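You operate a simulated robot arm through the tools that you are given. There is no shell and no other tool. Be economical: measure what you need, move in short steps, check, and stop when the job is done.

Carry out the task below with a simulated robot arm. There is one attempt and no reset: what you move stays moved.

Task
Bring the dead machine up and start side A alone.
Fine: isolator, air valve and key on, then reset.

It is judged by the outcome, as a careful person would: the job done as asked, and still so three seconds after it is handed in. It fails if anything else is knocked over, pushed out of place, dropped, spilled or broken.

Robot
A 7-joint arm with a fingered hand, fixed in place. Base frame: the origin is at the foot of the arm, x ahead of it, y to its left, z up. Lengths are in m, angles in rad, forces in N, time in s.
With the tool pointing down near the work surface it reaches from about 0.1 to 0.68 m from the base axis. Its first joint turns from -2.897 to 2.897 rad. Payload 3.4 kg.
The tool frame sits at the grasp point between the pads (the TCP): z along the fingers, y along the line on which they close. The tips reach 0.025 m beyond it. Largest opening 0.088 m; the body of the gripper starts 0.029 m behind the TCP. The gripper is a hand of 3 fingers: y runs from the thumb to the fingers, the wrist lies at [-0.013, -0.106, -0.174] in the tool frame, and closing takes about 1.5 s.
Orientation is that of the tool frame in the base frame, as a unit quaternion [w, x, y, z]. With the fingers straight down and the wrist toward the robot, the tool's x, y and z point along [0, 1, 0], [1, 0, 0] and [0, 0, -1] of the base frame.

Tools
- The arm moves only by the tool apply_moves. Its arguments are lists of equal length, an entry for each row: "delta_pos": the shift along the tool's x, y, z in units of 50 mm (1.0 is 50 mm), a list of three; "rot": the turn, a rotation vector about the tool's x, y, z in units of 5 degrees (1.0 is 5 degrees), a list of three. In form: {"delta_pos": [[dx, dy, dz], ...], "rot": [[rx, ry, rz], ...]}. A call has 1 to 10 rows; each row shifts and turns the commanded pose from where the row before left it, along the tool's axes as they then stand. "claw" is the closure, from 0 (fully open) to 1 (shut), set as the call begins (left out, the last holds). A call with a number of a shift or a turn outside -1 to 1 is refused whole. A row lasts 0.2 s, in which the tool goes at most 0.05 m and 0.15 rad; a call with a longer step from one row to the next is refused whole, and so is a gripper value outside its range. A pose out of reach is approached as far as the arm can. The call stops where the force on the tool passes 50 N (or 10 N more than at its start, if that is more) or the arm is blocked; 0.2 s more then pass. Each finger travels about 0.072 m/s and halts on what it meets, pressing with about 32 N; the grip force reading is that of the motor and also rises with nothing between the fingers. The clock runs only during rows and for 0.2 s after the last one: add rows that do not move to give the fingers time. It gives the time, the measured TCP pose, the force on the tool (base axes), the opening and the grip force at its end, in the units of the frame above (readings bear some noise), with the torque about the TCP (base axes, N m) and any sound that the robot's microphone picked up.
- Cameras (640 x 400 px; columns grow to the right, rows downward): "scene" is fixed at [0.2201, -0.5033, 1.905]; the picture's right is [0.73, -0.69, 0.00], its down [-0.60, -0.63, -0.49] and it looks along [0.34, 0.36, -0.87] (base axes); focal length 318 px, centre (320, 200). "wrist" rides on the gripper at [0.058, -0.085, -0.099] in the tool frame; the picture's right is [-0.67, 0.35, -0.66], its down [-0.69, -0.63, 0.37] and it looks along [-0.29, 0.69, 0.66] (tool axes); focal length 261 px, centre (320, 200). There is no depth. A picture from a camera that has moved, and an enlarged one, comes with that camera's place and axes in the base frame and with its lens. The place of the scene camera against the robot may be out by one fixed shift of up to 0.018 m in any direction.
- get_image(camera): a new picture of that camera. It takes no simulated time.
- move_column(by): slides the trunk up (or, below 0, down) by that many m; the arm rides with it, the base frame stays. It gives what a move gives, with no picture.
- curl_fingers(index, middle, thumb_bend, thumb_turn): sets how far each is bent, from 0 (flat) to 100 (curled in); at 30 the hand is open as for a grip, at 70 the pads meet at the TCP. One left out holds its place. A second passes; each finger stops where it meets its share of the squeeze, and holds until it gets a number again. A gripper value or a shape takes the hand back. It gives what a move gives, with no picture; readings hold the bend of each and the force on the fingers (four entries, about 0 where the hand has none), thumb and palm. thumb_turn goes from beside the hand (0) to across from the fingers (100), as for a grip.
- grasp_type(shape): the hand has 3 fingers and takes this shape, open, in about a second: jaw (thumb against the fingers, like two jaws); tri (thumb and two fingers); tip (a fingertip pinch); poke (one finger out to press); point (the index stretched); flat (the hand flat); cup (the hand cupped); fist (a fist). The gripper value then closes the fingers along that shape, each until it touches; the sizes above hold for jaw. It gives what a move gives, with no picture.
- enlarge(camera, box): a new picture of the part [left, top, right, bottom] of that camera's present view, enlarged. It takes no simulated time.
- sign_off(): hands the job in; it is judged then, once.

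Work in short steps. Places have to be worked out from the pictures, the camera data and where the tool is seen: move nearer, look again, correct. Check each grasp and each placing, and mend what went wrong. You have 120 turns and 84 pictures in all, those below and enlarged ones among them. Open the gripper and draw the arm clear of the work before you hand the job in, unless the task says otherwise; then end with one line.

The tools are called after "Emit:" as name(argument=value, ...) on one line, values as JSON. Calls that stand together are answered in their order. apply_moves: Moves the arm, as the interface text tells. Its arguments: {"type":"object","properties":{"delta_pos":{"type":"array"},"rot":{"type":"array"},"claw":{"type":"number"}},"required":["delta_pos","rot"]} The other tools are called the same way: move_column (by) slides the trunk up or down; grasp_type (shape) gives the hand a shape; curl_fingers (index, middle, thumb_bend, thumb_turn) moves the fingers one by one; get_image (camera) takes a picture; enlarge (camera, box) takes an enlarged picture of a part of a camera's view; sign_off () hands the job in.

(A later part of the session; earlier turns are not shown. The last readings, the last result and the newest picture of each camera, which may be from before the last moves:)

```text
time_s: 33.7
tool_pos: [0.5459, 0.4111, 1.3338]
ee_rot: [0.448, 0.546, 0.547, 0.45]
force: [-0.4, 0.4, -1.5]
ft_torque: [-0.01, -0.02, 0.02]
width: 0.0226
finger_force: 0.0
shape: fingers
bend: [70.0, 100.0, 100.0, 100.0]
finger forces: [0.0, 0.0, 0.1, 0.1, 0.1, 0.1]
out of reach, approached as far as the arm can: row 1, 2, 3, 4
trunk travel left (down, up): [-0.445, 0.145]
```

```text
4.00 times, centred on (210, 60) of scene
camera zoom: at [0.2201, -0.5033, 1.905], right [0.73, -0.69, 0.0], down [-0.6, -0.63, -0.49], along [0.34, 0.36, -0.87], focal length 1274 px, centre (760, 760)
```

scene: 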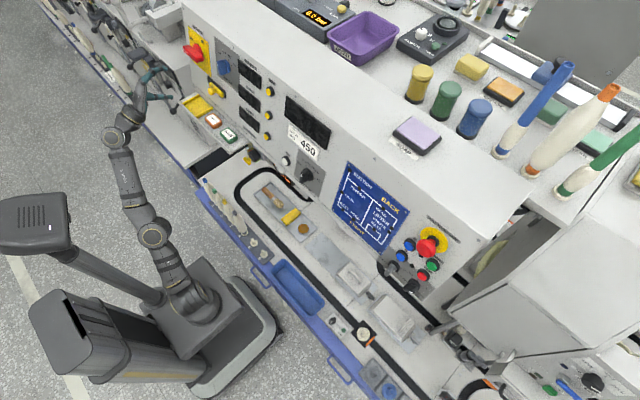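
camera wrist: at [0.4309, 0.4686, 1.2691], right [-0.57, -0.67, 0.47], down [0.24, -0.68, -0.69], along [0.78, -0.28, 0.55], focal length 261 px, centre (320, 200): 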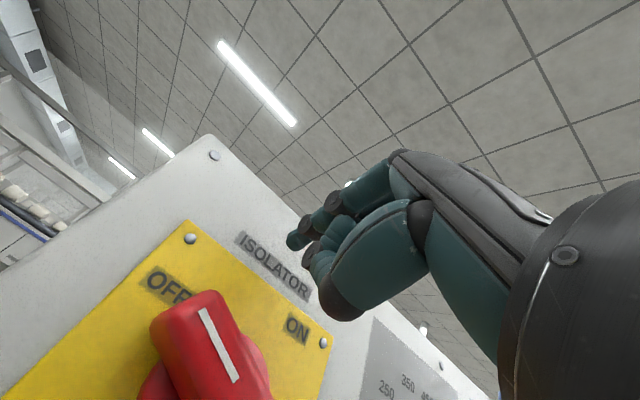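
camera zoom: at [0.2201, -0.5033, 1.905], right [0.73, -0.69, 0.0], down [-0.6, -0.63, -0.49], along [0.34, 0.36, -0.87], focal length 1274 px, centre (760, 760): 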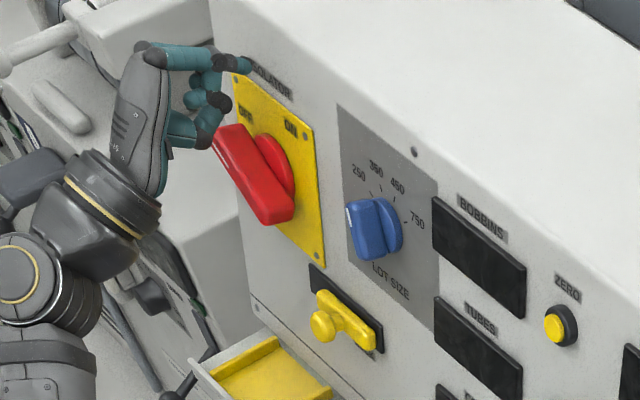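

The commanded pose had been ahead of the measured one. From (0.546, 0.411, 1.334) I continue right and down in small steps, pulled slightly back.

Emit:
apply_moves(delta_pos=[[-0.4, 0, -0.2], [-0.4, -0.1, 0], [0, 0, 0]], rot=[[0, 0, 0], [0, 0, 0], [0, 0, 0]])

```text
time_s: 34.5
tool_pos: [0.5503, 0.3924, 1.3493]
ee_rot: [0.447, 0.545, 0.548, 0.451]
force: [0.0, 0.4, 0.6]
ft_torque: [-0.01, 0.02, 0.0]
width: 0.0227
finger_force: 0.1
shape: fingers
bend: [70.0, 100.0, 100.0, 100.0]
finger forces: [0.0, 0.1, 0.0, 0.0, 0.0, 0.1]
out of reach, approached as far as the arm can: row 1, 2
trunk travel left (down, up): [-0.445, 0.145]
```

The command is evidently higher than the arm can follow. I come down a full 0.05 m to bring it back within reach.

Emit:
apply_moves(delta_pos=[[0, -0.5, -0.2], [0, -0.5, 0], [0, 0, 0]], rot=[[0, 0, 0], [0, 0, 0], [0, 0, 0]])

```text
time_s: 35.3
tool_pos: [0.5487, 0.4171, 1.3182]
ee_rot: [0.448, 0.545, 0.547, 0.451]
force: [0.0, 0.0, 0.8]
ft_torque: [0.0, -0.02, 0.03]
width: 0.0226
finger_force: 0.1
shape: fingers
bend: [70.0, 100.0, 100.0, 100.0]
finger forces: [0.0, 0.0, 0.1, 0.0, 0.1, 0.1]
out of reach, approached as far as the arm can: row 1, 2
trunk travel left (down, up): [-0.445, 0.145]
```

The arm isn't tracking well, possibly stuck at a joint limit after the roll. I retreat from the panel and check the arm's configuration.

Emit:
apply_moves(delta_pos=[[0, 0, -0.8], [0, 0, -0.8], [0, 0, 0]], rot=[[0, 0, 0], [0, 0, 0], [0, 0, 0]])

Emit:
get_image(camera="scene")

```text
time_s: 36.1
tool_pos: [0.4839, 0.4376, 1.3498]
ee_rot: [0.448, 0.545, 0.546, 0.451]
force: [0.3, -0.2, 0.7]
ft_torque: [0.03, -0.01, 0.0]
width: 0.0225
finger_force: 0.1
shape: fingers
bend: [70.0, 100.0, 100.0, 100.0]
finger forces: [0.0, 0.1, 0.0, 0.1, 0.0, 0.0]
out of reach, approached as far as the arm can: row 1, 2
trunk travel left (down, up): [-0.445, 0.145]
```

```text
46 pictures are left
```

scene: 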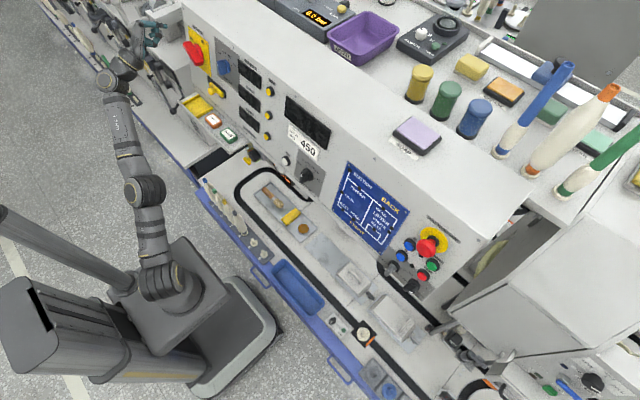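

With the trunk this high, the forward-facing pose is only feasible when stretched out. I lower the trunk 0.1 m again, since the push point is nearer than the grip was.

Emit:
move_column(by=-0.1)

Emit:
apply_moves(delta_pos=[[0, 0.2, 0], [0, 0, 0]], rot=[[0, 0, 0], [0, 0, 0]])

```text
time_s: 37.5
tool_pos: [0.4839, 0.4371, 1.2495]
ee_rot: [0.447, 0.545, 0.547, 0.451]
force: [0.0, 0.5, 1.1]
ft_torque: [0.0, 0.0, 0.0]
width: 0.0227
finger_force: 0.1
shape: fingers
bend: [70.0, 100.0, 100.0, 100.0]
finger forces: [0.0, 0.1, 0.0, 0.1, 0.0, 0.0]
trunk travel left (down, up): [-0.345, 0.245]
```

```text
time_s: 38.1
tool_pos: [0.4835, 0.4332, 1.2545]
ee_rot: [0.447, 0.544, 0.547, 0.452]
force: [-0.7, 0.4, 0.0]
ft_torque: [0.03, 0.03, 0.02]
width: 0.0226
finger_force: 0.0
shape: fingers
bend: [70.0, 100.0, 100.0, 100.0]
finger forces: [0.1, 0.0, 0.0, 0.1, 0.0, 0.0]
out of reach, approached as far as the arm can: row 1
trunk travel left (down, up): [-0.345, 0.245]
```

I raise the command until it becomes reachable again.

Emit:
apply_moves(delta_pos=[[0, 0.7, 0], [0, 0.7, 0], [0, 0, 0]], rot=[[0, 0, 0], [0, 0, 0], [0, 0, 0]])

```text
time_s: 38.9
tool_pos: [0.4774, 0.4036, 1.2972]
ee_rot: [0.448, 0.546, 0.546, 0.451]
force: [-0.5, -1.1, -0.3]
ft_torque: [0.01, 0.01, 0.01]
width: 0.0224
finger_force: 0.1
shape: fingers
bend: [70.0, 100.0, 100.0, 100.0]
finger forces: [0.0, 0.0, 0.0, 0.1, 0.0, 0.0]
out of reach, approached as far as the arm can: row 1, 2
trunk travel left (down, up): [-0.345, 0.245]
```

Emit:
apply_moves(delta_pos=[[0.5, 0.4, 0], [0.4, 0.3, 0], [0, 0, 0]], rot=[[0, 0, 0], [0, 0, 0], [0, 0, 0]])

```text
time_s: 39.7
tool_pos: [0.4726, 0.4064, 1.2991]
ee_rot: [0.448, 0.546, 0.547, 0.451]
force: [0.4, 0.2, 0.2]
ft_torque: [0.0, -0.01, 0.01]
width: 0.0226
finger_force: 0.1
shape: fingers
bend: [70.0, 100.0, 100.0, 100.0]
finger forces: [0.1, 0.0, 0.0, 0.0, 0.0, 0.0]
out of reach, approached as far as the arm can: row 1, 2
trunk travel left (down, up): [-0.345, 0.245]
```

I give the wrist more room by lowering the trunk another 0.08 m and then raising the hand.

Emit:
move_column(by=-0.08)

Emit:
apply_moves(delta_pos=[[0, 0.8, -0.2], [0, 0.8, -0.2], [0, 0, 0]], rot=[[0, 0, 0], [0, 0, 0], [0, 0, 0]])

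```text
time_s: 40.8
tool_pos: [0.4741, 0.4055, 1.2194]
ee_rot: [0.448, 0.545, 0.547, 0.451]
force: [-0.4, -0.2, 0.7]
ft_torque: [0.02, 0.01, 0.04]
width: 0.0226
finger_force: 0.1
shape: fingers
bend: [70.0, 100.0, 100.0, 100.0]
finger forces: [0.0, 0.0, 0.1, 0.0, 0.0, 0.1]
trunk travel left (down, up): [-0.265, 0.325]
```

```text
time_s: 41.6
tool_pos: [0.4539, 0.3859, 1.2521]
ee_rot: [0.448, 0.545, 0.547, 0.45]
force: [-0.1, -0.9, 0.7]
ft_torque: [-0.01, 0.0, -0.04]
width: 0.0225
finger_force: 0.1
shape: fingers
bend: [70.0, 100.0, 100.0, 100.0]
finger forces: [0.0, 0.0, 0.0, 0.0, 0.0, 0.1]
out of reach, approached as far as the arm can: row 1, 2
trunk travel left (down, up): [-0.265, 0.325]
```

Emit:
apply_moves(delta_pos=[[0, 0.4, 0.3], [0, 0.4, 0.3], [0, 0.02, 0]], rot=[[0, 0, 0], [0, 0, 0], [0, 0, 0]])

```text
time_s: 42.4
tool_pos: [0.4737, 0.3653, 1.2586]
ee_rot: [0.447, 0.545, 0.548, 0.451]
force: [0.5, 0.4, -0.1]
ft_torque: [0.03, -0.01, 0.0]
width: 0.0228
finger_force: 0.2
shape: fingers
bend: [70.0, 100.0, 100.0, 100.0]
finger forces: [0.0, 0.0, 0.0, 0.0, 0.0, 0.0]
out of reach, approached as far as the arm can: row 1, 2
trunk travel left (down, up): [-0.265, 0.325]
```

Row 3 is in reach, so the command and measurement agree again at (0.474, 0.365, 1.259). I go up and then forward to just above the handle's right end.

Emit:
apply_moves(delta_pos=[[0.1, 0.65, 0], [0, 0.66, 0], [0, 0, 0.5], [0, 0, 0.5], [0, 0, 0]], rot=[[0, 0, 0], [0, 0, 0], [0, 0, 0], [0, 0, 0], [0, 0, 0]])

Emit:
get_image(camera="wrist")

Emit:
enlarge(camera="scene", box=[130, 10, 290, 110])

```text
time_s: 43.6
tool_pos: [0.5145, 0.3254, 1.2647]
ee_rot: [0.447, 0.545, 0.547, 0.451]
force: [-0.6, 0.2, -0.1]
ft_torque: [0.03, -0.01, 0.01]
width: 0.0224
finger_force: 0.1
shape: fingers
bend: [70.0, 100.0, 100.0, 100.0]
finger forces: [0.0, 0.0, 0.0, 0.0, 0.0, 0.1]
out of reach, approached as far as the arm can: row 1, 2, 3, 4
trunk travel left (down, up): [-0.265, 0.325]
```

```text
45 pictures are left
camera wrist: at [0.401, 0.3829, 1.2006], right [-0.57, -0.67, 0.47], down [0.24, -0.68, -0.69], along [0.78, -0.28, 0.55], focal length 261 px, centre (320, 200)
```

wrist: 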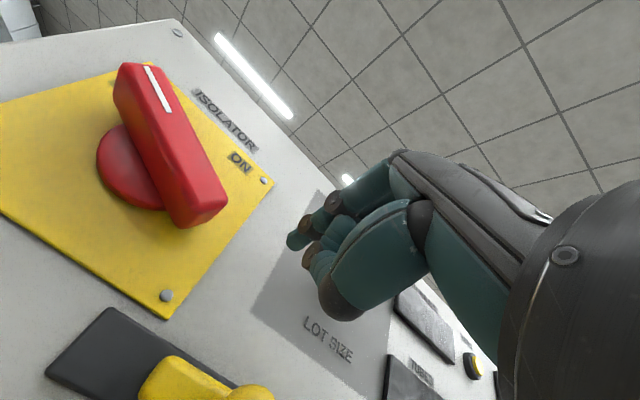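

```text
4.00 times, centred on (210, 60) of scene
camera zoom: at [0.2201, -0.5033, 1.905], right [0.73, -0.69, 0.0], down [-0.6, -0.63, -0.49], along [0.34, 0.36, -0.87], focal length 1274 px, centre (760, 760)
```

zoom: 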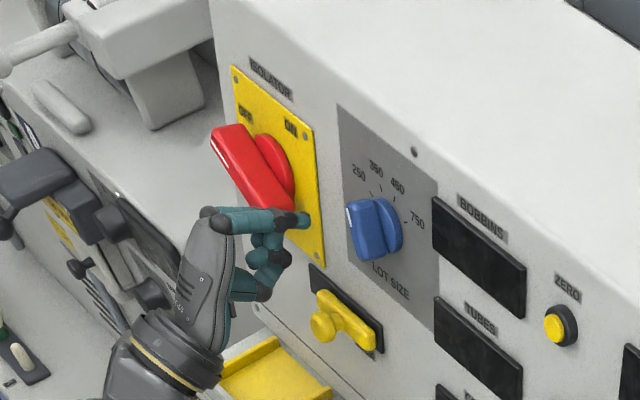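

Now the trunk is slightly too low (the arm is stretched), though the fingertip is already beside the handle's right end. I raise the trunk 0.05 m and bring the command down to match.

Emit:
move_column(by=0.05)

Emit:
apply_moves(delta_pos=[[0, -0.5, -0.2], [0, -0.5, -0.2], [0, -0.02, 0]], rot=[[0, 0, 0], [0, 0, 0], [0, 0, 0]])

```text
time_s: 44.5
tool_pos: [0.5155, 0.3262, 1.3152]
ee_rot: [0.448, 0.546, 0.546, 0.45]
force: [-1.1, 0.1, 0.2]
ft_torque: [-0.01, -0.04, 0.0]
width: 0.0227
finger_force: 0.1
shape: fingers
bend: [70.0, 100.0, 100.0, 100.0]
finger forces: [0.1, 0.0, 0.1, 0.0, 0.0, 0.1]
trunk travel left (down, up): [-0.315, 0.275]
```

```text
time_s: 45.4
tool_pos: [0.5052, 0.3508, 1.2983]
ee_rot: [0.448, 0.546, 0.546, 0.45]
force: [-0.6, 0.3, -0.3]
ft_torque: [0.0, 0.04, 0.01]
width: 0.0228
finger_force: 0.1
shape: fingers
bend: [70.0, 100.0, 100.0, 100.0]
finger forces: [0.1, 0.0, 0.0, 0.0, 0.0, 0.1]
out of reach, approached as far as the arm can: row 1, 2
trunk travel left (down, up): [-0.315, 0.275]
```

Now at (0.505, 0.351, 1.298) and in reach. I move in beside and above the handle's right end at fingertip depth.

Emit:
apply_moves(delta_pos=[[0, 0, 0.25], [0, 0, 0.25], [0.1, -0.2, 0], [0.1, -0.15, 0], [0, -0.02, 0]], rot=[[0, 0, 0], [0, 0, 0], [0, 0, 0], [0, 0, 0], [0, 0, 0]])

Emit:
enlarge(camera="scene", box=[150, 20, 278, 100])

```text
time_s: 46.5
tool_pos: [0.5269, 0.3613, 1.2734]
ee_rot: [0.447, 0.546, 0.547, 0.45]
force: [-0.2, 0.2, 0.7]
ft_torque: [0.01, 0.03, -0.03]
width: 0.0225
finger_force: 0.1
shape: fingers
bend: [70.0, 100.0, 100.0, 100.0]
finger forces: [0.0, 0.1, 0.0, 0.1, 0.0, 0.1]
out of reach, approached as far as the arm can: row 2, 4
trunk travel left (down, up): [-0.315, 0.275]
```

```text
5.00 times, centred on (214, 60) of scene
camera zoom: at [0.2201, -0.5033, 1.905], right [0.73, -0.69, 0.0], down [-0.6, -0.63, -0.49], along [0.34, 0.36, -0.87], focal length 1592 px, centre (850, 900)
```

zoom: 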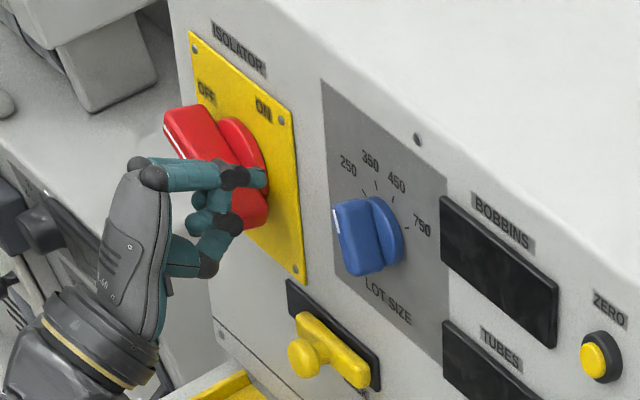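

The fingertip is above the handle's right end. I push down and then left along the arc.

Emit:
apply_moves(delta_pos=[[0.06, -0.36, 0], [0.12, -0.36, 0], [0.16, -0.22, 0], [0, 0, 0]], rot=[[0, 0, 0], [0, 0, 0], [0, 0, 0], [0, 0, 0]])

Emit:
enlarge(camera="scene", box=[150, 20, 278, 100])

Emit:
get_image(camera="wrist")

```text
time_s: 47.5
tool_pos: [0.5236, 0.3857, 1.2447]
ee_rot: [0.448, 0.546, 0.543, 0.453]
force: [-24.4, -25.0, -4.6]
ft_torque: [-0.02, 0.19, -0.28]
width: 0.0228
finger_force: 24.1
shape: fingers
bend: [70.0, 100.0, 100.0, 100.0]
finger forces: [20.8, 0.1, 0.0, 0.0, 28.3, 0.0]
out of reach, approached as far as the arm can: row 1, 2
trunk travel left (down, up): [-0.315, 0.275]
```

```text
5.00 times, centred on (214, 60) of scene
camera zoom: at [0.2201, -0.5033, 1.905], right [0.73, -0.69, 0.0], down [-0.6, -0.63, -0.49], along [0.34, 0.36, -0.87], focal length 1592 px, centre (850, 900)
```

zoom: 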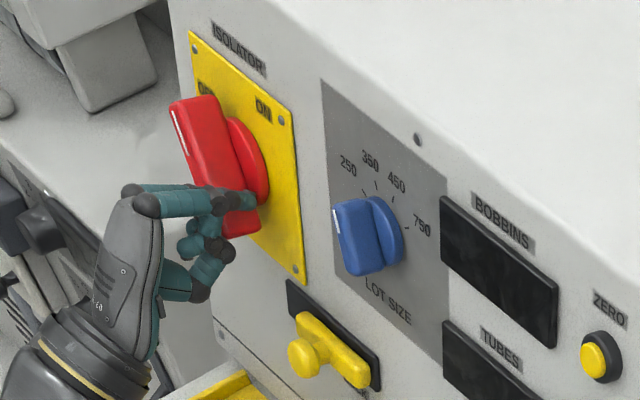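

```text
41 pictures are left
camera wrist: at [0.4096, 0.4438, 1.1798], right [-0.58, -0.67, 0.46], down [0.24, -0.68, -0.69], along [0.78, -0.29, 0.56], focal length 261 px, centre (320, 200)
```

wrist: 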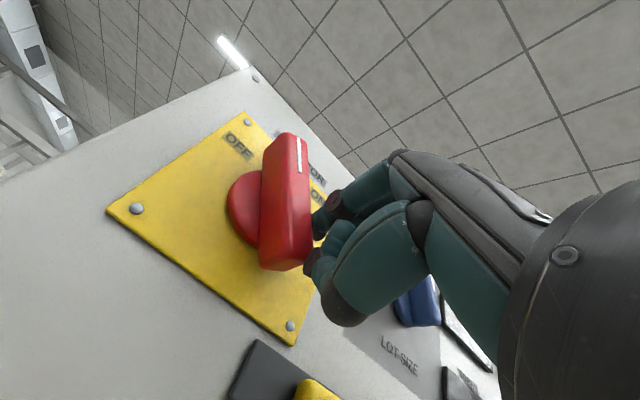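

It's turning, now around 50°, though the curled thumb also bears on the handle. I continue left and down with a slight pull back.

Emit:
apply_moves(delta_pos=[[0.1, -0.2, -0.08], [0.15, -0.2, 0], [0.2, -0.1, 0], [0, 0, 0]], rot=[[0, 0, 0], [0, 0, 0], [0, 0, 0], [0, 0, 0]])

Emit:
get_image(camera="wrist")

```text
time_s: 48.3
tool_pos: [0.5221, 0.393, 1.2345]
ee_rot: [0.45, 0.555, 0.533, 0.453]
force: [-5.4, -27.8, 11.5]
ft_torque: [0.39, -0.1, 0.02]
width: 0.0228
finger_force: 13.3
shape: fingers
bend: [70.0, 100.0, 100.0, 100.0]
finger forces: [27.6, 0.0, 0.0, 0.1, 0.0, 0.0]
out of reach, approached as far as the arm can: row 1
trunk travel left (down, up): [-0.315, 0.275]
stopped in row 3: the force on the tool passed its limit at 54 N (the readings are from after the stop); the commanded pose is now the measured one
```

```text
40 pictures are left
camera wrist: at [0.4099, 0.4549, 1.17], right [-0.59, -0.67, 0.45], down [0.23, -0.67, -0.7], along [0.77, -0.32, 0.55], focal length 261 px, centre (320, 200)
```

wrist: 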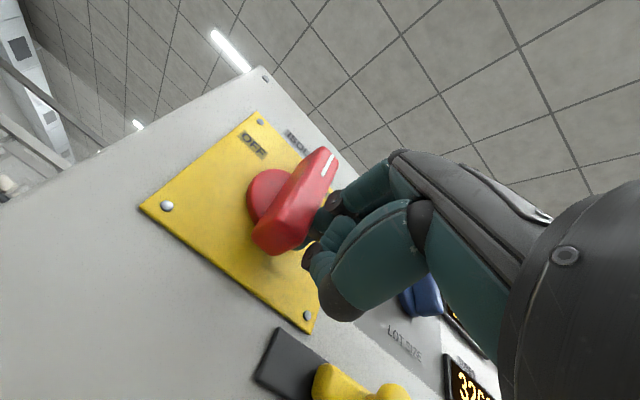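

The handle is now upright at ON against its stop, and the displays are lit. I slide off to the right and back away, then verify.

Emit:
apply_moves(delta_pos=[[-0.3, 0, 0], [0, 0, -0.6], [0, 0, -0.9], [0, 0, 0]], rot=[[0, 0, 0], [0, 0, 0], [0, 0, 0], [0, 0, 0]])

Emit:
get_image(camera="scene")

```text
time_s: 49.3
tool_pos: [0.462, 0.4153, 1.2597]
ee_rot: [0.449, 0.549, 0.541, 0.452]
force: [0.9, -0.4, -0.3]
ft_torque: [0.04, 0.01, 0.0]
width: 0.0223
finger_force: 0.0
shape: fingers
bend: [70.0, 100.0, 100.0, 100.0]
finger forces: [0.0, 0.1, 0.1, 0.1, 0.0, 0.1]
out of reach, approached as far as the arm can: row 1, 2, 3
trunk travel left (down, up): [-0.315, 0.275]
```

```text
39 pictures are left
```

scene: 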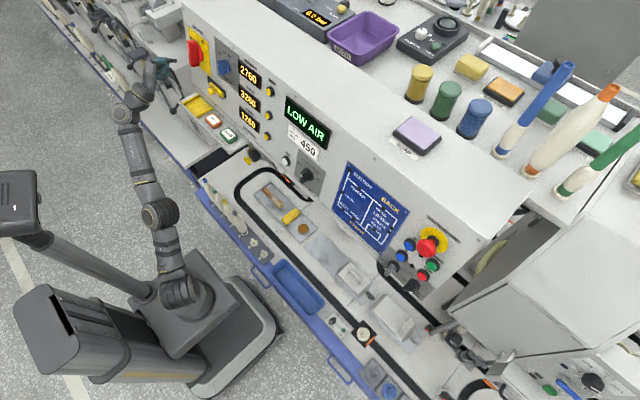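

The isolator is ON and the display now reads LOW AIR. Next is the air valve, the yellow handle near scene (247,161). I pitch the hand down 40°, retreat and move right to view it.

Emit:
apply_moves(delta_pos=[[0, 0, -0.4], [0, 0, -0.4], [0, 0, 0], [0, 0, 0], [0, 0, 0], [0, 0, 0], [0, 0, 0], [0, 0, 0]], rot=[[1, 0, 0], [1, 0, 0], [1, 0, 0], [1, 0, 0], [1, 0, 0], [1, 0, 0], [1, 0, 0], [1, 0, 0]])

Emit:
apply_moves(delta_pos=[[-0.9, 0, 0], [-0.9, 0, 0], [-0.9, 0, 0], [-0.9, 0, 0], [-0.9, 0, 0], [0, 0, 0]], rot=[[0, 0, 0], [0, 0, 0], [0, 0, 0], [0, 0, 0], [0, 0, 0], [0, 0, 0]])

Emit:
get_image(camera="wrist")

```text
time_s: 51.1
tool_pos: [0.3905, 0.3517, 1.2151]
ee_rot: [0.233, 0.671, 0.662, 0.239]
force: [0.2, -0.5, 0.4]
ft_torque: [0.01, 0.03, -0.02]
width: 0.0227
finger_force: 0.1
shape: fingers
bend: [70.0, 100.0, 100.0, 100.0]
finger forces: [0.0, 0.1, 0.0, 0.1, 0.0, 0.1]
out of reach, approached as far as the arm can: row 2, 3, 4, 5, 6, 7, 8
trunk travel left (down, up): [-0.315, 0.275]
```

```text
time_s: 52.5
tool_pos: [0.4156, 0.1687, 1.2976]
ee_rot: [0.233, 0.671, 0.662, 0.239]
force: [0.1, 0.0, 0.5]
ft_torque: [0.0, -0.01, 0.0]
width: 0.0226
finger_force: 0.2
shape: fingers
bend: [70.0, 100.0, 100.0, 100.0]
finger forces: [0.0, 0.0, 0.1, 0.0, 0.0, 0.1]
out of reach, approached as far as the arm can: row 1, 2, 3, 4, 5
trunk travel left (down, up): [-0.315, 0.275]
```

```text
38 pictures are left
camera wrist: at [0.2874, 0.2265, 1.3232], right [-0.15, -0.68, 0.72], down [-0.27, -0.67, -0.69], along [0.95, -0.29, -0.08], focal length 261 px, centre (320, 200)
```

wrist: 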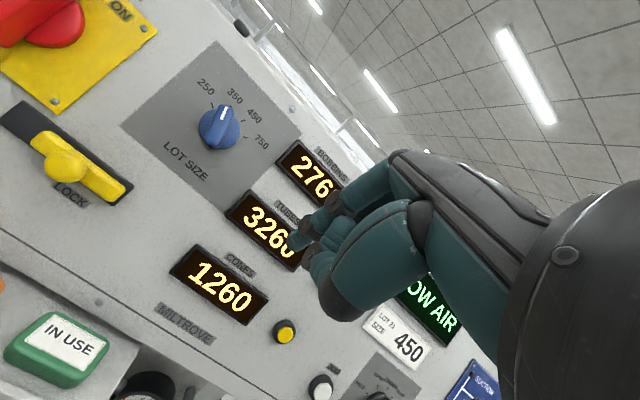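

The arm is still off its command because of the wrist limit. I pitch the hand down further to free it and resync.

Emit:
apply_moves(delta_pos=[[0, 0, 0], [0, 0, 0], [0, 0, 0], [0, 0, 0], [0, 0, 0], [0, 0, 0.02]], rot=[[1, 0, 0], [1, 0, 0], [1, 0, 0], [1, 0, 0], [1, 0, 0], [0, 0, 0]])

Emit:
get_image(camera="wrist")

```text
time_s: 53.9
tool_pos: [0.4576, 0.1244, 1.2011]
ee_rot: [0.082, 0.706, 0.697, 0.09]
force: [0.1, -0.4, -0.2]
ft_torque: [-0.02, 0.0, -0.01]
width: 0.0225
finger_force: 0.0
shape: fingers
bend: [70.0, 100.0, 100.0, 100.0]
finger forces: [0.0, 0.1, 0.1, 0.1, 0.0, 0.0]
out of reach, approached as far as the arm can: row 1, 2, 3, 4, 5
trunk travel left (down, up): [-0.315, 0.275]
```

```text
37 pictures are left
camera wrist: at [0.3502, 0.1827, 1.2769], right [0.17, -0.68, 0.71], down [-0.53, -0.67, -0.52], along [0.83, -0.29, -0.48], focal length 261 px, centre (320, 200)
```

wrist: 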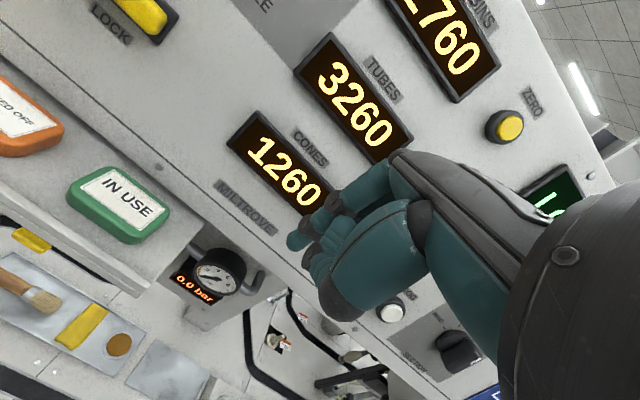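

The gauge shows 0.0 bar. The valve should be just left of the gauge under the shelf edge, so I zoom the scene camera there.

Emit:
enlarge(camera="scene", box=[228, 138, 308, 188])

Emit:
enlarge(camera="wrist", box=[120, 200, 320, 325])

```text
8.00 times, centred on (268, 163) of scene
camera zoom: at [0.2201, -0.5033, 1.905], right [0.73, -0.69, 0.0], down [-0.6, -0.63, -0.49], along [0.34, 0.36, -0.87], focal length 2548 px, centre (736, 496)
```

zoom: 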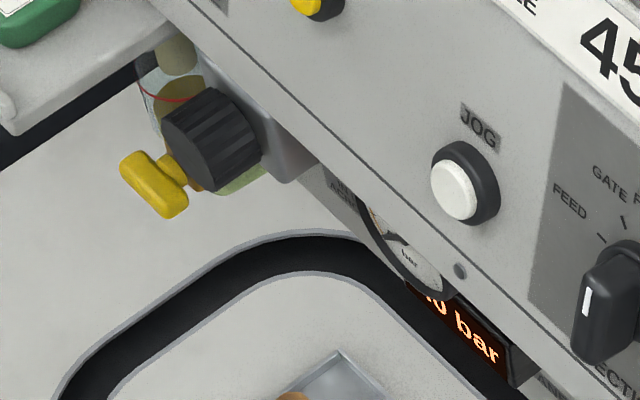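

```text
3.20 times, centred on (220, 262) of wrist
camera zoom: at [0.3502, 0.1827, 1.2769], right [0.17, -0.68, 0.71], down [-0.53, -0.67, -0.52], along [0.83, -0.29, -0.48], focal length 834 px, centre (640, 0)
```

zoom: 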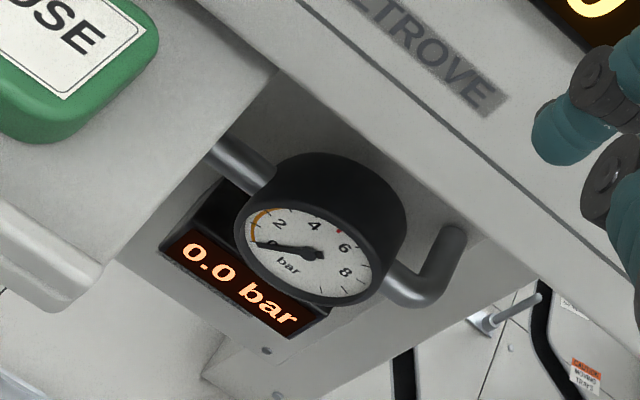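

The parallax puts the gauge at about (0.58, 0.10, 0.93) under the panel, and the valve handle near (0.51, 0.2, 0.95) beneath the shelf edge. The deck is far below (z≈0.3), so there's room. I retreat, lower the trunk 0.2 m and tilt up to look under.

Emit:
apply_moves(delta_pos=[[0, -0.9, 0], [0, -0.9, 0], [0, -0.9, 0], [0, 0, 0]], rot=[[0, 0, 0], [0, 0, 0], [0, 0, 0], [0, 0, 0]])

Emit:
move_column(by=-0.2)

Emit:
apply_moves(delta_pos=[[0, 0, 0], [0, 0, 0], [0, 0, 0], [0, 0, 0], [0, 0, 0], [0, 0, 0], [0, 0, 0], [0, 0, 0]], rot=[[-1, 0, 0], [-1, 0, 0], [-1, 0, 0], [-1, 0, 0], [-1, 0, 0], [-1, 0, 0], [-1, 0, 0], [0, 0, 0]])

Emit:
get_image(camera="wrist")

```text
time_s: 54.9
tool_pos: [0.3502, 0.1437, 1.2378]
ee_rot: [0.084, 0.706, 0.697, 0.091]
force: [0.1, -0.6, 0.0]
ft_torque: [0.03, 0.02, 0.0]
width: 0.0225
finger_force: 0.0
shape: fingers
bend: [70.0, 100.0, 100.0, 100.0]
finger forces: [0.0, 0.1, 0.0, 0.1, 0.0, 0.0]
out of reach, approached as far as the arm can: row 1, 2, 3
trunk travel left (down, up): [-0.315, 0.275]
```

```text
time_s: 57.0
tool_pos: [0.3497, 0.1431, 1.0376]
ee_rot: [0.082, 0.706, 0.698, 0.09]
force: [0.6, 0.8, 0.0]
ft_torque: [0.04, -0.02, 0.01]
width: 0.0225
finger_force: 0.0
shape: fingers
bend: [70.0, 100.0, 100.0, 100.0]
finger forces: [0.0, 0.0, 0.1, 0.0, 0.0, 0.1]
trunk travel left (down, up): [-0.115, 0.475]
```

```text
time_s: 58.8
tool_pos: [0.3744, 0.1733, 1.1439]
ee_rot: [0.29, 0.65, 0.638, 0.294]
force: [0.3, 0.0, 0.1]
ft_torque: [0.0, -0.03, 0.02]
width: 0.0223
finger_force: 0.1
shape: fingers
bend: [70.0, 100.0, 100.0, 100.0]
finger forces: [0.0, 0.0, 0.1, 0.1, 0.0, 0.0]
out of reach, approached as far as the arm can: row 1, 2, 3, 4, 5, 6, 7
trunk travel left (down, up): [-0.115, 0.475]
```

```text
34 pictures are left
camera wrist: at [0.2448, 0.2319, 1.146], right [-0.27, -0.67, 0.69], down [-0.14, -0.68, -0.72], along [0.95, -0.3, 0.09], focal length 261 px, centre (320, 200)
```

wrist: 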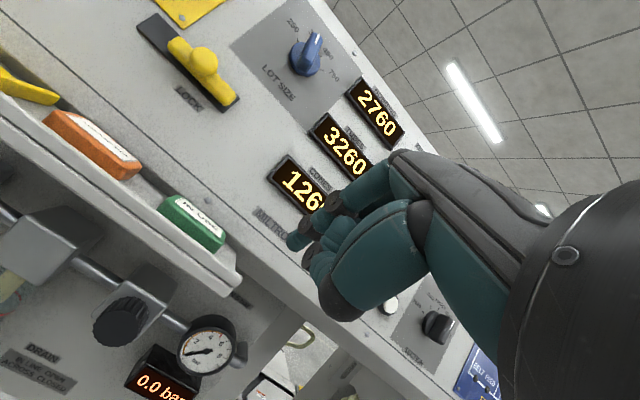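

The air unit is visible under the shelf with a legend plate. I enlarge it.

Emit:
enlarge(camera="wrist", box=[0, 200, 240, 400])

```text
2.00 times, centred on (120, 300) of wrist
camera zoom: at [0.2448, 0.2319, 1.146], right [-0.27, -0.67, 0.69], down [-0.14, -0.68, -0.72], along [0.95, -0.3, 0.09], focal length 521 px, centre (720, 0)
```

zoom: 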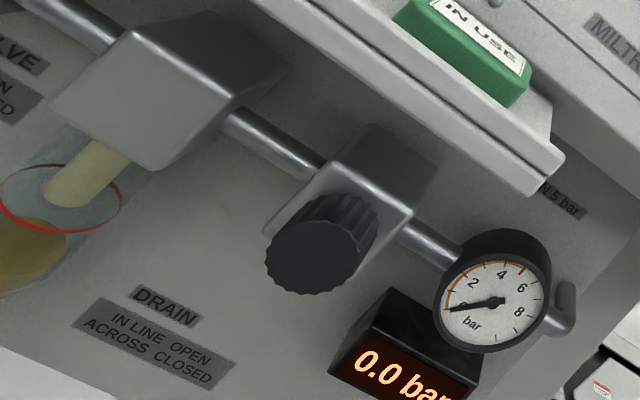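

There are two yellow handles: a DRAIN tap at the filter bowl, and an air VALVE further left ("in line open, across closed"). I move the camera left and down to see both.

Emit:
apply_moves(delta_pos=[[0.9, 0, 0], [0.9, 0, 0], [0.9, 0, 0], [0.9, 0, 0], [0, -0.7, 0.6], [0, -0.7, 0.6], [0, 0, 0]], rot=[[0, 0, 0], [0, 0, 0], [0, 0, 0], [0, 0, 0], [0, 0, 0], [0, 0, 0], [0, 0, 0]])

Emit:
get_image(camera="wrist")

```text
time_s: 60.4
tool_pos: [0.3978, 0.3112, 1.0766]
ee_rot: [0.291, 0.648, 0.638, 0.296]
force: [-0.3, 0.0, 0.8]
ft_torque: [0.01, 0.01, 0.0]
width: 0.0226
finger_force: 0.0
shape: fingers
bend: [70.0, 100.0, 100.0, 100.0]
finger forces: [0.1, 0.0, 0.0, 0.0, 0.0, 0.0]
out of reach, approached as far as the arm can: row 1, 2, 3, 4, 5, 6
trunk travel left (down, up): [-0.115, 0.475]
```

```text
32 pictures are left
camera wrist: at [0.2672, 0.3698, 1.077], right [-0.27, -0.67, 0.69], down [-0.14, -0.68, -0.72], along [0.95, -0.3, 0.09], focal length 261 px, centre (320, 200)
```

wrist: 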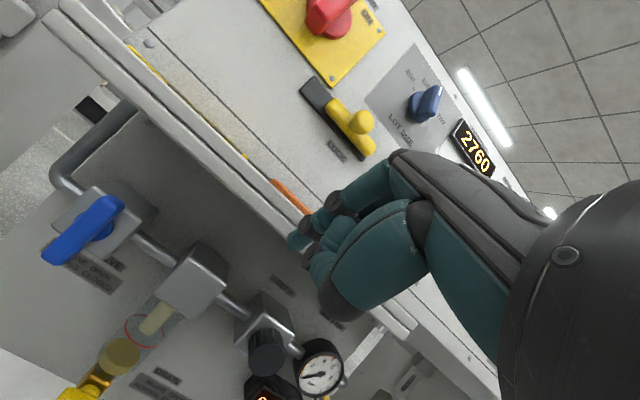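

The real air valve is the blue lever, currently hanging across the pipe (closed). The yellow one is the filter's drain, so I'll leave it alone. I zoom in on the lever to judge its geometry.

Emit:
enlarge(camera="wrist", box=[20, 150, 180, 310])

```text
2.50 times, centred on (100, 230) of wrist
camera zoom: at [0.2672, 0.3698, 1.077], right [-0.27, -0.67, 0.69], down [-0.14, -0.68, -0.72], along [0.95, -0.3, 0.09], focal length 652 px, centre (870, 125)
```

zoom: 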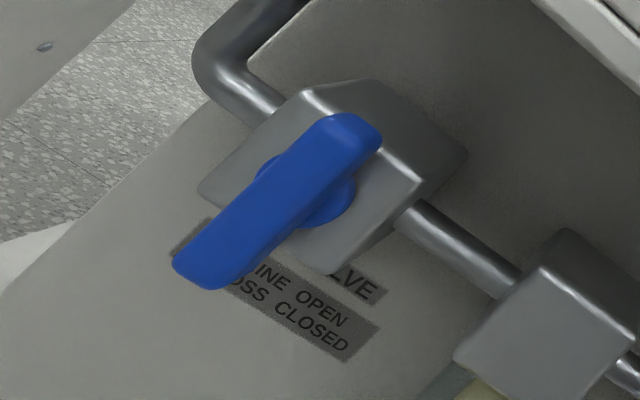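

The lever's hub is near its upper third. I lower the trunk 0.1 m, pitch the hand to about -25°, and look for parallax on the lever.

Emit:
move_column(by=-0.1)

Emit:
apply_moves(delta_pos=[[0, 0.5, -0.5], [0, 0.5, -0.4], [0.3, 0, 0], [0, 0, 0], [0, 0.02, 0]], rot=[[-1, 0, 0], [-1, 0, 0], [-1, 0, 0], [-1, 0, 0], [0, 0, 0]])

Emit:
get_image(camera="wrist")

```text
time_s: 61.8
tool_pos: [0.3988, 0.3106, 0.9757]
ee_rot: [0.291, 0.648, 0.639, 0.295]
force: [0.5, -0.6, 0.5]
ft_torque: [0.03, 0.02, 0.01]
width: 0.0225
finger_force: 0.1
shape: fingers
bend: [70.0, 100.0, 100.0, 100.0]
finger forces: [0.0, 0.1, 0.1, 0.0, 0.0, 0.0]
trunk travel left (down, up): [-0.015, 0.575]
```

```text
time_s: 63.0
tool_pos: [0.4118, 0.335, 1.0255]
ee_rot: [0.399, 0.588, 0.578, 0.402]
force: [0.7, -0.6, 0.5]
ft_torque: [0.03, -0.02, -0.03]
width: 0.0229
finger_force: 0.1
shape: fingers
bend: [70.0, 100.0, 100.0, 100.0]
finger forces: [0.1, 0.0, 0.1, 0.0, 0.1, 0.0]
out of reach, approached as far as the arm can: row 1, 2, 3, 4
trunk travel left (down, up): [-0.015, 0.575]
```

```text
30 pictures are left
camera wrist: at [0.2875, 0.3952, 0.982], right [-0.49, -0.67, 0.55], down [0.11, -0.68, -0.73], along [0.86, -0.3, 0.41], focal length 261 px, centre (320, 200)
```

wrist: 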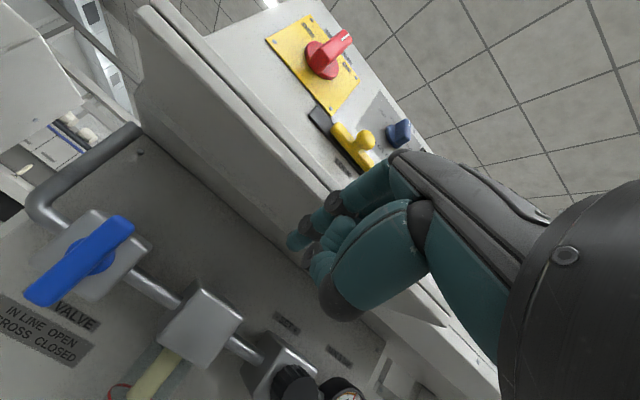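

Triangulated: the lever runs from (0.531, 0.420, 0.973) down to (0.546, 0.425, 0.897), with the pivot near z 0.945. I lower the hand in front of it, then go in on the right side of its lower end.

Emit:
apply_moves(delta_pos=[[0.4, -0.7, 0.27], [0.4, -0.7, 0.27], [0.36, -0.7, 0.27], [0, 0, 0.02]], rot=[[0, 0, 0], [0, 0, 0], [0, 0, 0], [0, 0, 0]])

```text
time_s: 64.0
tool_pos: [0.4229, 0.4216, 0.9412]
ee_rot: [0.399, 0.589, 0.577, 0.401]
force: [0.2, -0.2, -0.8]
ft_torque: [0.0, 0.02, -0.03]
width: 0.0224
finger_force: 0.1
shape: fingers
bend: [70.0, 100.0, 100.0, 100.0]
finger forces: [0.0, 0.1, 0.1, 0.0, 0.0, 0.0]
out of reach, approached as far as the arm can: row 1, 2, 3
trunk travel left (down, up): [-0.015, 0.575]
```

Emit:
apply_moves(delta_pos=[[-0.3, 0, 0.5], [0, 0, 0.3], [0, 0, 0]], rot=[[0, 0, 0], [0, 0, 0], [0, 0, 0]])

```text
time_s: 64.8
tool_pos: [0.4636, 0.4137, 0.9314]
ee_rot: [0.399, 0.589, 0.577, 0.401]
force: [-0.5, 0.6, 0.5]
ft_torque: [0.03, 0.0, 0.03]
width: 0.0225
finger_force: 0.0
shape: fingers
bend: [70.0, 100.0, 100.0, 100.0]
finger forces: [0.0, 0.0, 0.1, 0.0, 0.0, 0.0]
out of reach, approached as far as the arm can: row 1
trunk travel left (down, up): [-0.015, 0.575]
```

I shift right to clear the lever, then advance alongside its lower part.

Emit:
apply_moves(delta_pos=[[-0.6, 0, 0], [0, 0, 0.4], [0, 0, 0.3], [0, 0, 0]], rot=[[0, 0, 0], [0, 0, 0], [0, 0, 0], [0, 0, 0]])

Emit:
get_image(camera="wrist")

```text
time_s: 65.8
tool_pos: [0.4998, 0.3935, 0.9283]
ee_rot: [0.4, 0.588, 0.577, 0.401]
force: [0.3, 0.7, -0.6]
ft_torque: [-0.01, -0.02, -0.02]
width: 0.0228
finger_force: 0.0
shape: fingers
bend: [70.0, 100.0, 100.0, 100.0]
finger forces: [0.0, 0.0, 0.1, 0.0, 0.0, 0.0]
out of reach, approached as far as the arm can: row 1, 3
trunk travel left (down, up): [-0.015, 0.575]
```

```text
29 pictures are left
camera wrist: at [0.3777, 0.4531, 0.8853], right [-0.49, -0.67, 0.55], down [0.11, -0.68, -0.73], along [0.86, -0.3, 0.41], focal length 261 px, centre (320, 200)
```

wrist: 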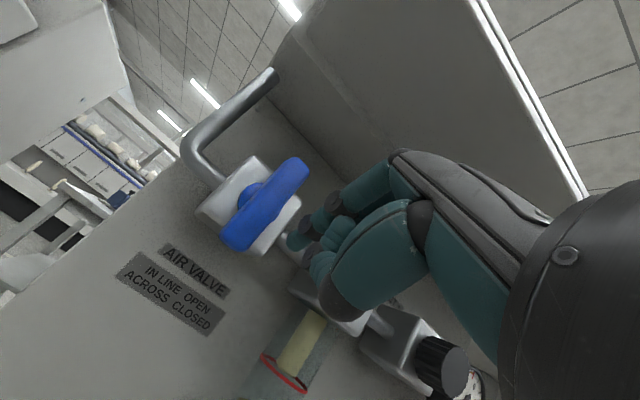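

"AIR VALVE" is confirmed, and the lever estimate agrees. I advance 25 mm, then push the lower end to the left in small steps.

Emit:
apply_moves(delta_pos=[[-0.1, 0, 0.3], [0, -0.1, 0.25], [0, 0, 0]], rot=[[0, 0, 0], [0, 0, 0], [0, 0, 0]])

Emit:
apply_moves(delta_pos=[[0.2, 0, 0], [0.2, 0, 0], [0.2, 0.05, 0], [0, 0, 0]], rot=[[0, 0, 0], [0, 0, 0], [0, 0, 0], [0, 0, 0]])

Emit:
get_image(camera="wrist")

```text
time_s: 66.6
tool_pos: [0.5242, 0.3885, 0.9145]
ee_rot: [0.399, 0.588, 0.578, 0.401]
force: [0.4, -0.4, -0.6]
ft_torque: [0.01, -0.02, -0.05]
width: 0.0225
finger_force: 0.1
shape: fingers
bend: [70.0, 100.0, 100.0, 100.0]
finger forces: [0.1, 0.0, 0.0, 0.0, 0.1, 0.1]
trunk travel left (down, up): [-0.015, 0.575]
```

```text
time_s: 67.6
tool_pos: [0.516, 0.407, 0.9008]
ee_rot: [0.399, 0.588, 0.578, 0.402]
force: [-0.6, -1.4, -0.1]
ft_torque: [-0.03, -0.01, 0.01]
width: 0.0225
finger_force: 0.3
shape: fingers
bend: [70.0, 100.0, 100.0, 100.0]
finger forces: [0.7, 0.0, 0.0, 0.0, 0.0, 0.0]
out of reach, approached as far as the arm can: row 1, 2, 3
trunk travel left (down, up): [-0.015, 0.575]
```

```text
28 pictures are left
camera wrist: at [0.3943, 0.4662, 0.8586], right [-0.49, -0.67, 0.55], down [0.11, -0.68, -0.73], along [0.86, -0.3, 0.41], focal length 261 px, centre (320, 200)
```

wrist: 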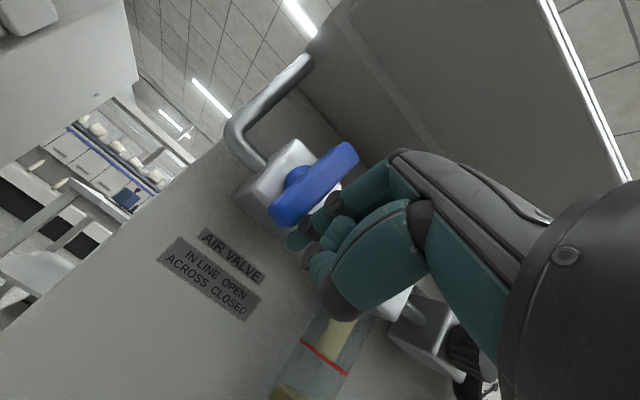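

The finger just touches the lever, and the arm is at its stretch limit. I retract, raise the trunk 0.06 m, and return to the same spot with more reach.

Emit:
apply_moves(delta_pos=[[-0.3, 0, 0], [0, 0, -0.7], [0, 0, -0.3], [0, 0, 0]], rot=[[0, 0, 0], [0, 0, 0], [0, 0, 0], [0, 0, 0]])

Emit:
move_column(by=0.06)

Emit:
apply_moves(delta_pos=[[0, -0.6, 0.2], [0, -0.6, 0.2], [0, 0, 0.4], [0, 0, 0]], rot=[[0, 0, 0], [0, 0, 0], [0, 0, 0], [0, 0, 0]])

```text
time_s: 68.6
tool_pos: [0.47, 0.393, 0.9204]
ee_rot: [0.399, 0.589, 0.577, 0.4]
force: [-0.6, 0.4, -0.6]
ft_torque: [-0.02, 0.03, -0.01]
width: 0.0224
finger_force: 0.0
shape: fingers
bend: [70.0, 100.0, 100.0, 100.0]
finger forces: [0.0, 0.1, 0.1, 0.0, 0.1, 0.1]
trunk travel left (down, up): [-0.015, 0.575]
```

```text
time_s: 69.6
tool_pos: [0.4704, 0.3932, 0.9795]
ee_rot: [0.4, 0.588, 0.577, 0.401]
force: [-1.4, 0.5, -0.7]
ft_torque: [-0.04, -0.01, 0.02]
width: 0.0226
finger_force: 0.1
shape: fingers
bend: [70.0, 100.0, 100.0, 100.0]
finger forces: [0.0, 0.0, 0.0, 0.0, 0.0, 0.0]
trunk travel left (down, up): [-0.075, 0.515]
```

```text
time_s: 70.6
tool_pos: [0.4861, 0.3922, 0.909]
ee_rot: [0.399, 0.588, 0.578, 0.402]
force: [-0.2, -0.3, -0.3]
ft_torque: [-0.01, -0.02, -0.02]
width: 0.0226
finger_force: 0.1
shape: fingers
bend: [70.0, 100.0, 100.0, 100.0]
finger forces: [0.0, 0.0, 0.0, 0.0, 0.0, 0.0]
trunk travel left (down, up): [-0.075, 0.515]
```

Fully in reach now. I advance alongside the lever and sweep it left along the arc.

Emit:
apply_moves(delta_pos=[[0, 0.15, 0.4], [0, 0.2, 0.4], [0.2, 0, 0], [0.25, 0, 0], [0.25, 0, 0], [0.25, 0, 0], [0, 0, 0]], rot=[[0, 0, 0], [0, 0, 0], [0, 0, 0], [0, 0, 0], [0, 0, 0], [0, 0, 0], [0, 0, 0]])

Emit:
get_image(camera="wrist")

```text
time_s: 72.2
tool_pos: [0.5277, 0.4381, 0.9135]
ee_rot: [0.4, 0.587, 0.577, 0.403]
force: [-14.9, -4.6, -0.2]
ft_torque: [0.02, -0.21, -0.08]
width: 0.0208
finger_force: 7.4
shape: fingers
bend: [70.0, 100.0, 100.0, 100.0]
finger forces: [3.9, 10.6, 0.0, 0.0, 0.0, 0.0]
trunk travel left (down, up): [-0.075, 0.515]
```

```text
27 pictures are left
camera wrist: at [0.4052, 0.4969, 0.8699], right [-0.49, -0.67, 0.55], down [0.11, -0.68, -0.73], along [0.86, -0.3, 0.41], focal length 261 px, centre (320, 200)
```

wrist: 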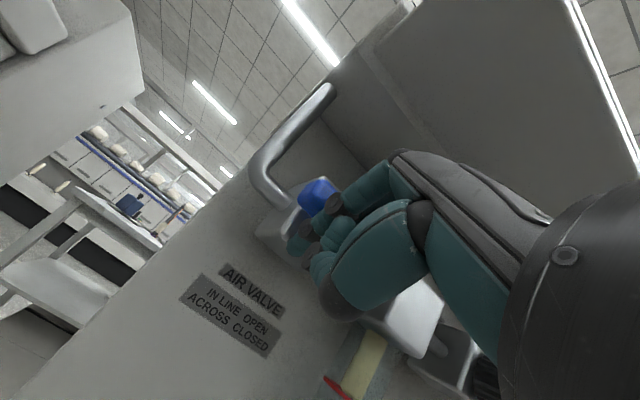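

The lever is following to the left with little resistance. I continue left and up to bring it in line.

Emit:
apply_moves(delta_pos=[[0.1, 0.1, -0.08], [0.2, 0.15, 0], [0.15, 0.15, 0], [0, 0, 0]], rot=[[0, 0, 0], [0, 0, 0], [0, 0, 0], [0, 0, 0]])

Emit:
get_image(camera="wrist")

Emit:
enlarge(camera="scene", box=[230, 80, 350, 190])

```text
time_s: 73.2
tool_pos: [0.5202, 0.4391, 0.9145]
ee_rot: [0.399, 0.589, 0.578, 0.401]
force: [-0.3, -0.3, -0.6]
ft_torque: [0.01, 0.0, -0.02]
width: 0.0224
finger_force: 0.2
shape: fingers
bend: [70.0, 100.0, 100.0, 100.0]
finger forces: [0.1, 0.1, 0.0, 0.0, 0.0, 0.0]
out of reach, approached as far as the arm can: row 1, 2, 3
trunk travel left (down, up): [-0.075, 0.515]
```

```text
26 pictures are left
camera wrist: at [0.3981, 0.4999, 0.8714], right [-0.49, -0.67, 0.55], down [0.11, -0.68, -0.73], along [0.86, -0.3, 0.41], focal length 261 px, centre (320, 200)
```

wrist: 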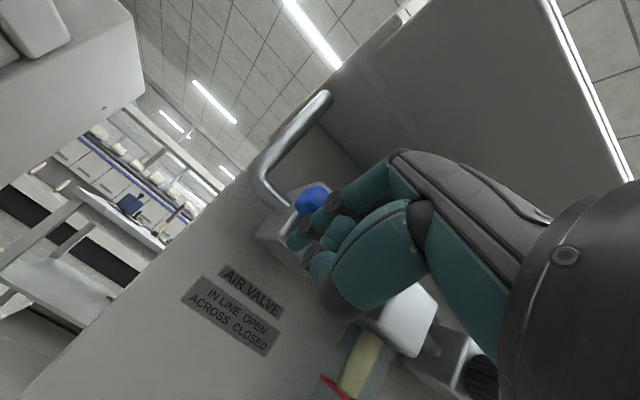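

```text
3.64 times, centred on (290, 135) of scene
camera zoom: at [0.2201, -0.5033, 1.905], right [0.73, -0.69, 0.0], down [-0.6, -0.63, -0.49], along [0.34, 0.36, -0.87], focal length 1158 px, centre (429, 436)
```

zoom: 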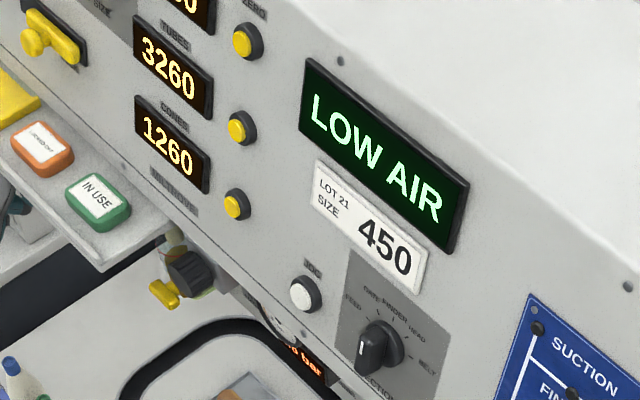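

Still LOW AIR, with the lever about 60° round. From this position raising the trunk pushes the lever up from below and gives reach, so I raise it 0.02 m and look.

Emit:
move_column(by=0.02)

Emit:
apply_moves(delta_pos=[[0.05, 0, 0.1], [0, 0, 0]], rot=[[0, 0, 0], [0, 0, 0]])

Emit:
get_image(camera="wrist")

```text
time_s: 73.8
tool_pos: [0.5203, 0.4424, 0.9345]
ee_rot: [0.398, 0.587, 0.579, 0.402]
force: [-8.4, 2.4, -7.7]
ft_torque: [0.01, 0.15, 0.07]
width: 0.0179
finger_force: 5.2
shape: fingers
bend: [70.0, 100.0, 100.0, 100.0]
finger forces: [10.9, 0.1, 0.1, 0.1, 0.0, 0.1]
trunk travel left (down, up): [-0.095, 0.495]
```

```text
time_s: 74.4
tool_pos: [0.5219, 0.4403, 0.9307]
ee_rot: [0.399, 0.588, 0.578, 0.402]
force: [-12.3, 2.2, -3.1]
ft_torque: [0.0, 0.08, 0.07]
width: 0.0182
finger_force: 5.7
shape: fingers
bend: [70.0, 100.0, 100.0, 100.0]
finger forces: [12.0, 0.0, 0.0, 0.1, 0.0, 0.0]
out of reach, approached as far as the arm can: row 1
trunk travel left (down, up): [-0.095, 0.495]
```

```text
24 pictures are left
camera wrist: at [0.3988, 0.4993, 0.8869], right [-0.49, -0.67, 0.55], down [0.11, -0.68, -0.73], along [0.86, -0.3, 0.41], focal length 261 px, centre (320, 200)
```

wrist: 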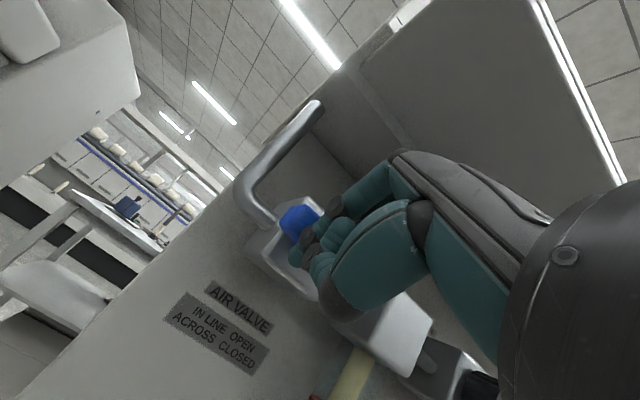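

I pull back a touch (front contact) and raise another 0.02 m.

Emit:
apply_moves(delta_pos=[[0, 0, -0.12], [0, 0, 0]], rot=[[0, 0, 0], [0, 0, 0]])

Emit:
move_column(by=0.02)

Emit:
enlarge(camera="scene", box=[230, 80, 350, 190])

```text
time_s: 75.0
tool_pos: [0.5179, 0.4384, 0.9312]
ee_rot: [0.399, 0.589, 0.577, 0.401]
force: [-3.2, -0.1, -4.7]
ft_torque: [-0.01, 0.1, -0.03]
width: 0.0191
finger_force: 3.0
shape: fingers
bend: [70.0, 100.0, 100.0, 100.0]
finger forces: [6.1, 0.0, 0.0, 0.1, 0.0, 0.0]
trunk travel left (down, up): [-0.095, 0.495]
```

```text
time_s: 75.7
tool_pos: [0.5234, 0.4426, 0.9388]
ee_rot: [0.393, 0.593, 0.582, 0.394]
force: [1.5, -2.8, -29.3]
ft_torque: [-0.07, 0.3, -0.02]
width: 0.0155
finger_force: 15.6
shape: fingers
bend: [70.0, 100.0, 100.0, 100.0]
finger forces: [31.5, 0.1, 0.0, 0.0, 0.0, 0.1]
trunk travel left (down, up): [-0.115, 0.475]
stopped: the force on the tool passed its limit at 53 N (the readings are from after the stop); the commanded pose is now the measured one
```

```text
3.64 times, centred on (290, 135) of scene
camera zoom: at [0.2201, -0.5033, 1.905], right [0.73, -0.69, 0.0], down [-0.6, -0.63, -0.49], along [0.34, 0.36, -0.87], focal length 1158 px, centre (429, 436)
```

zoom: 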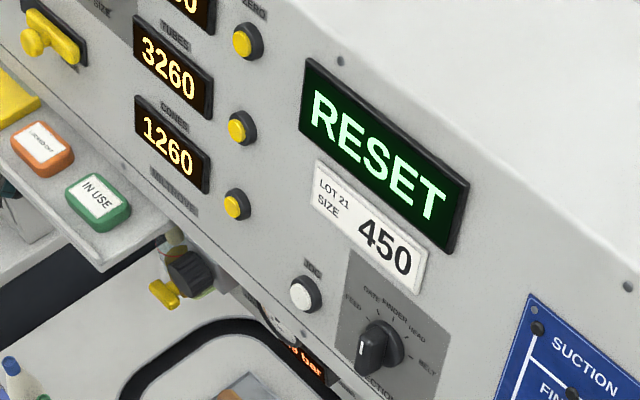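

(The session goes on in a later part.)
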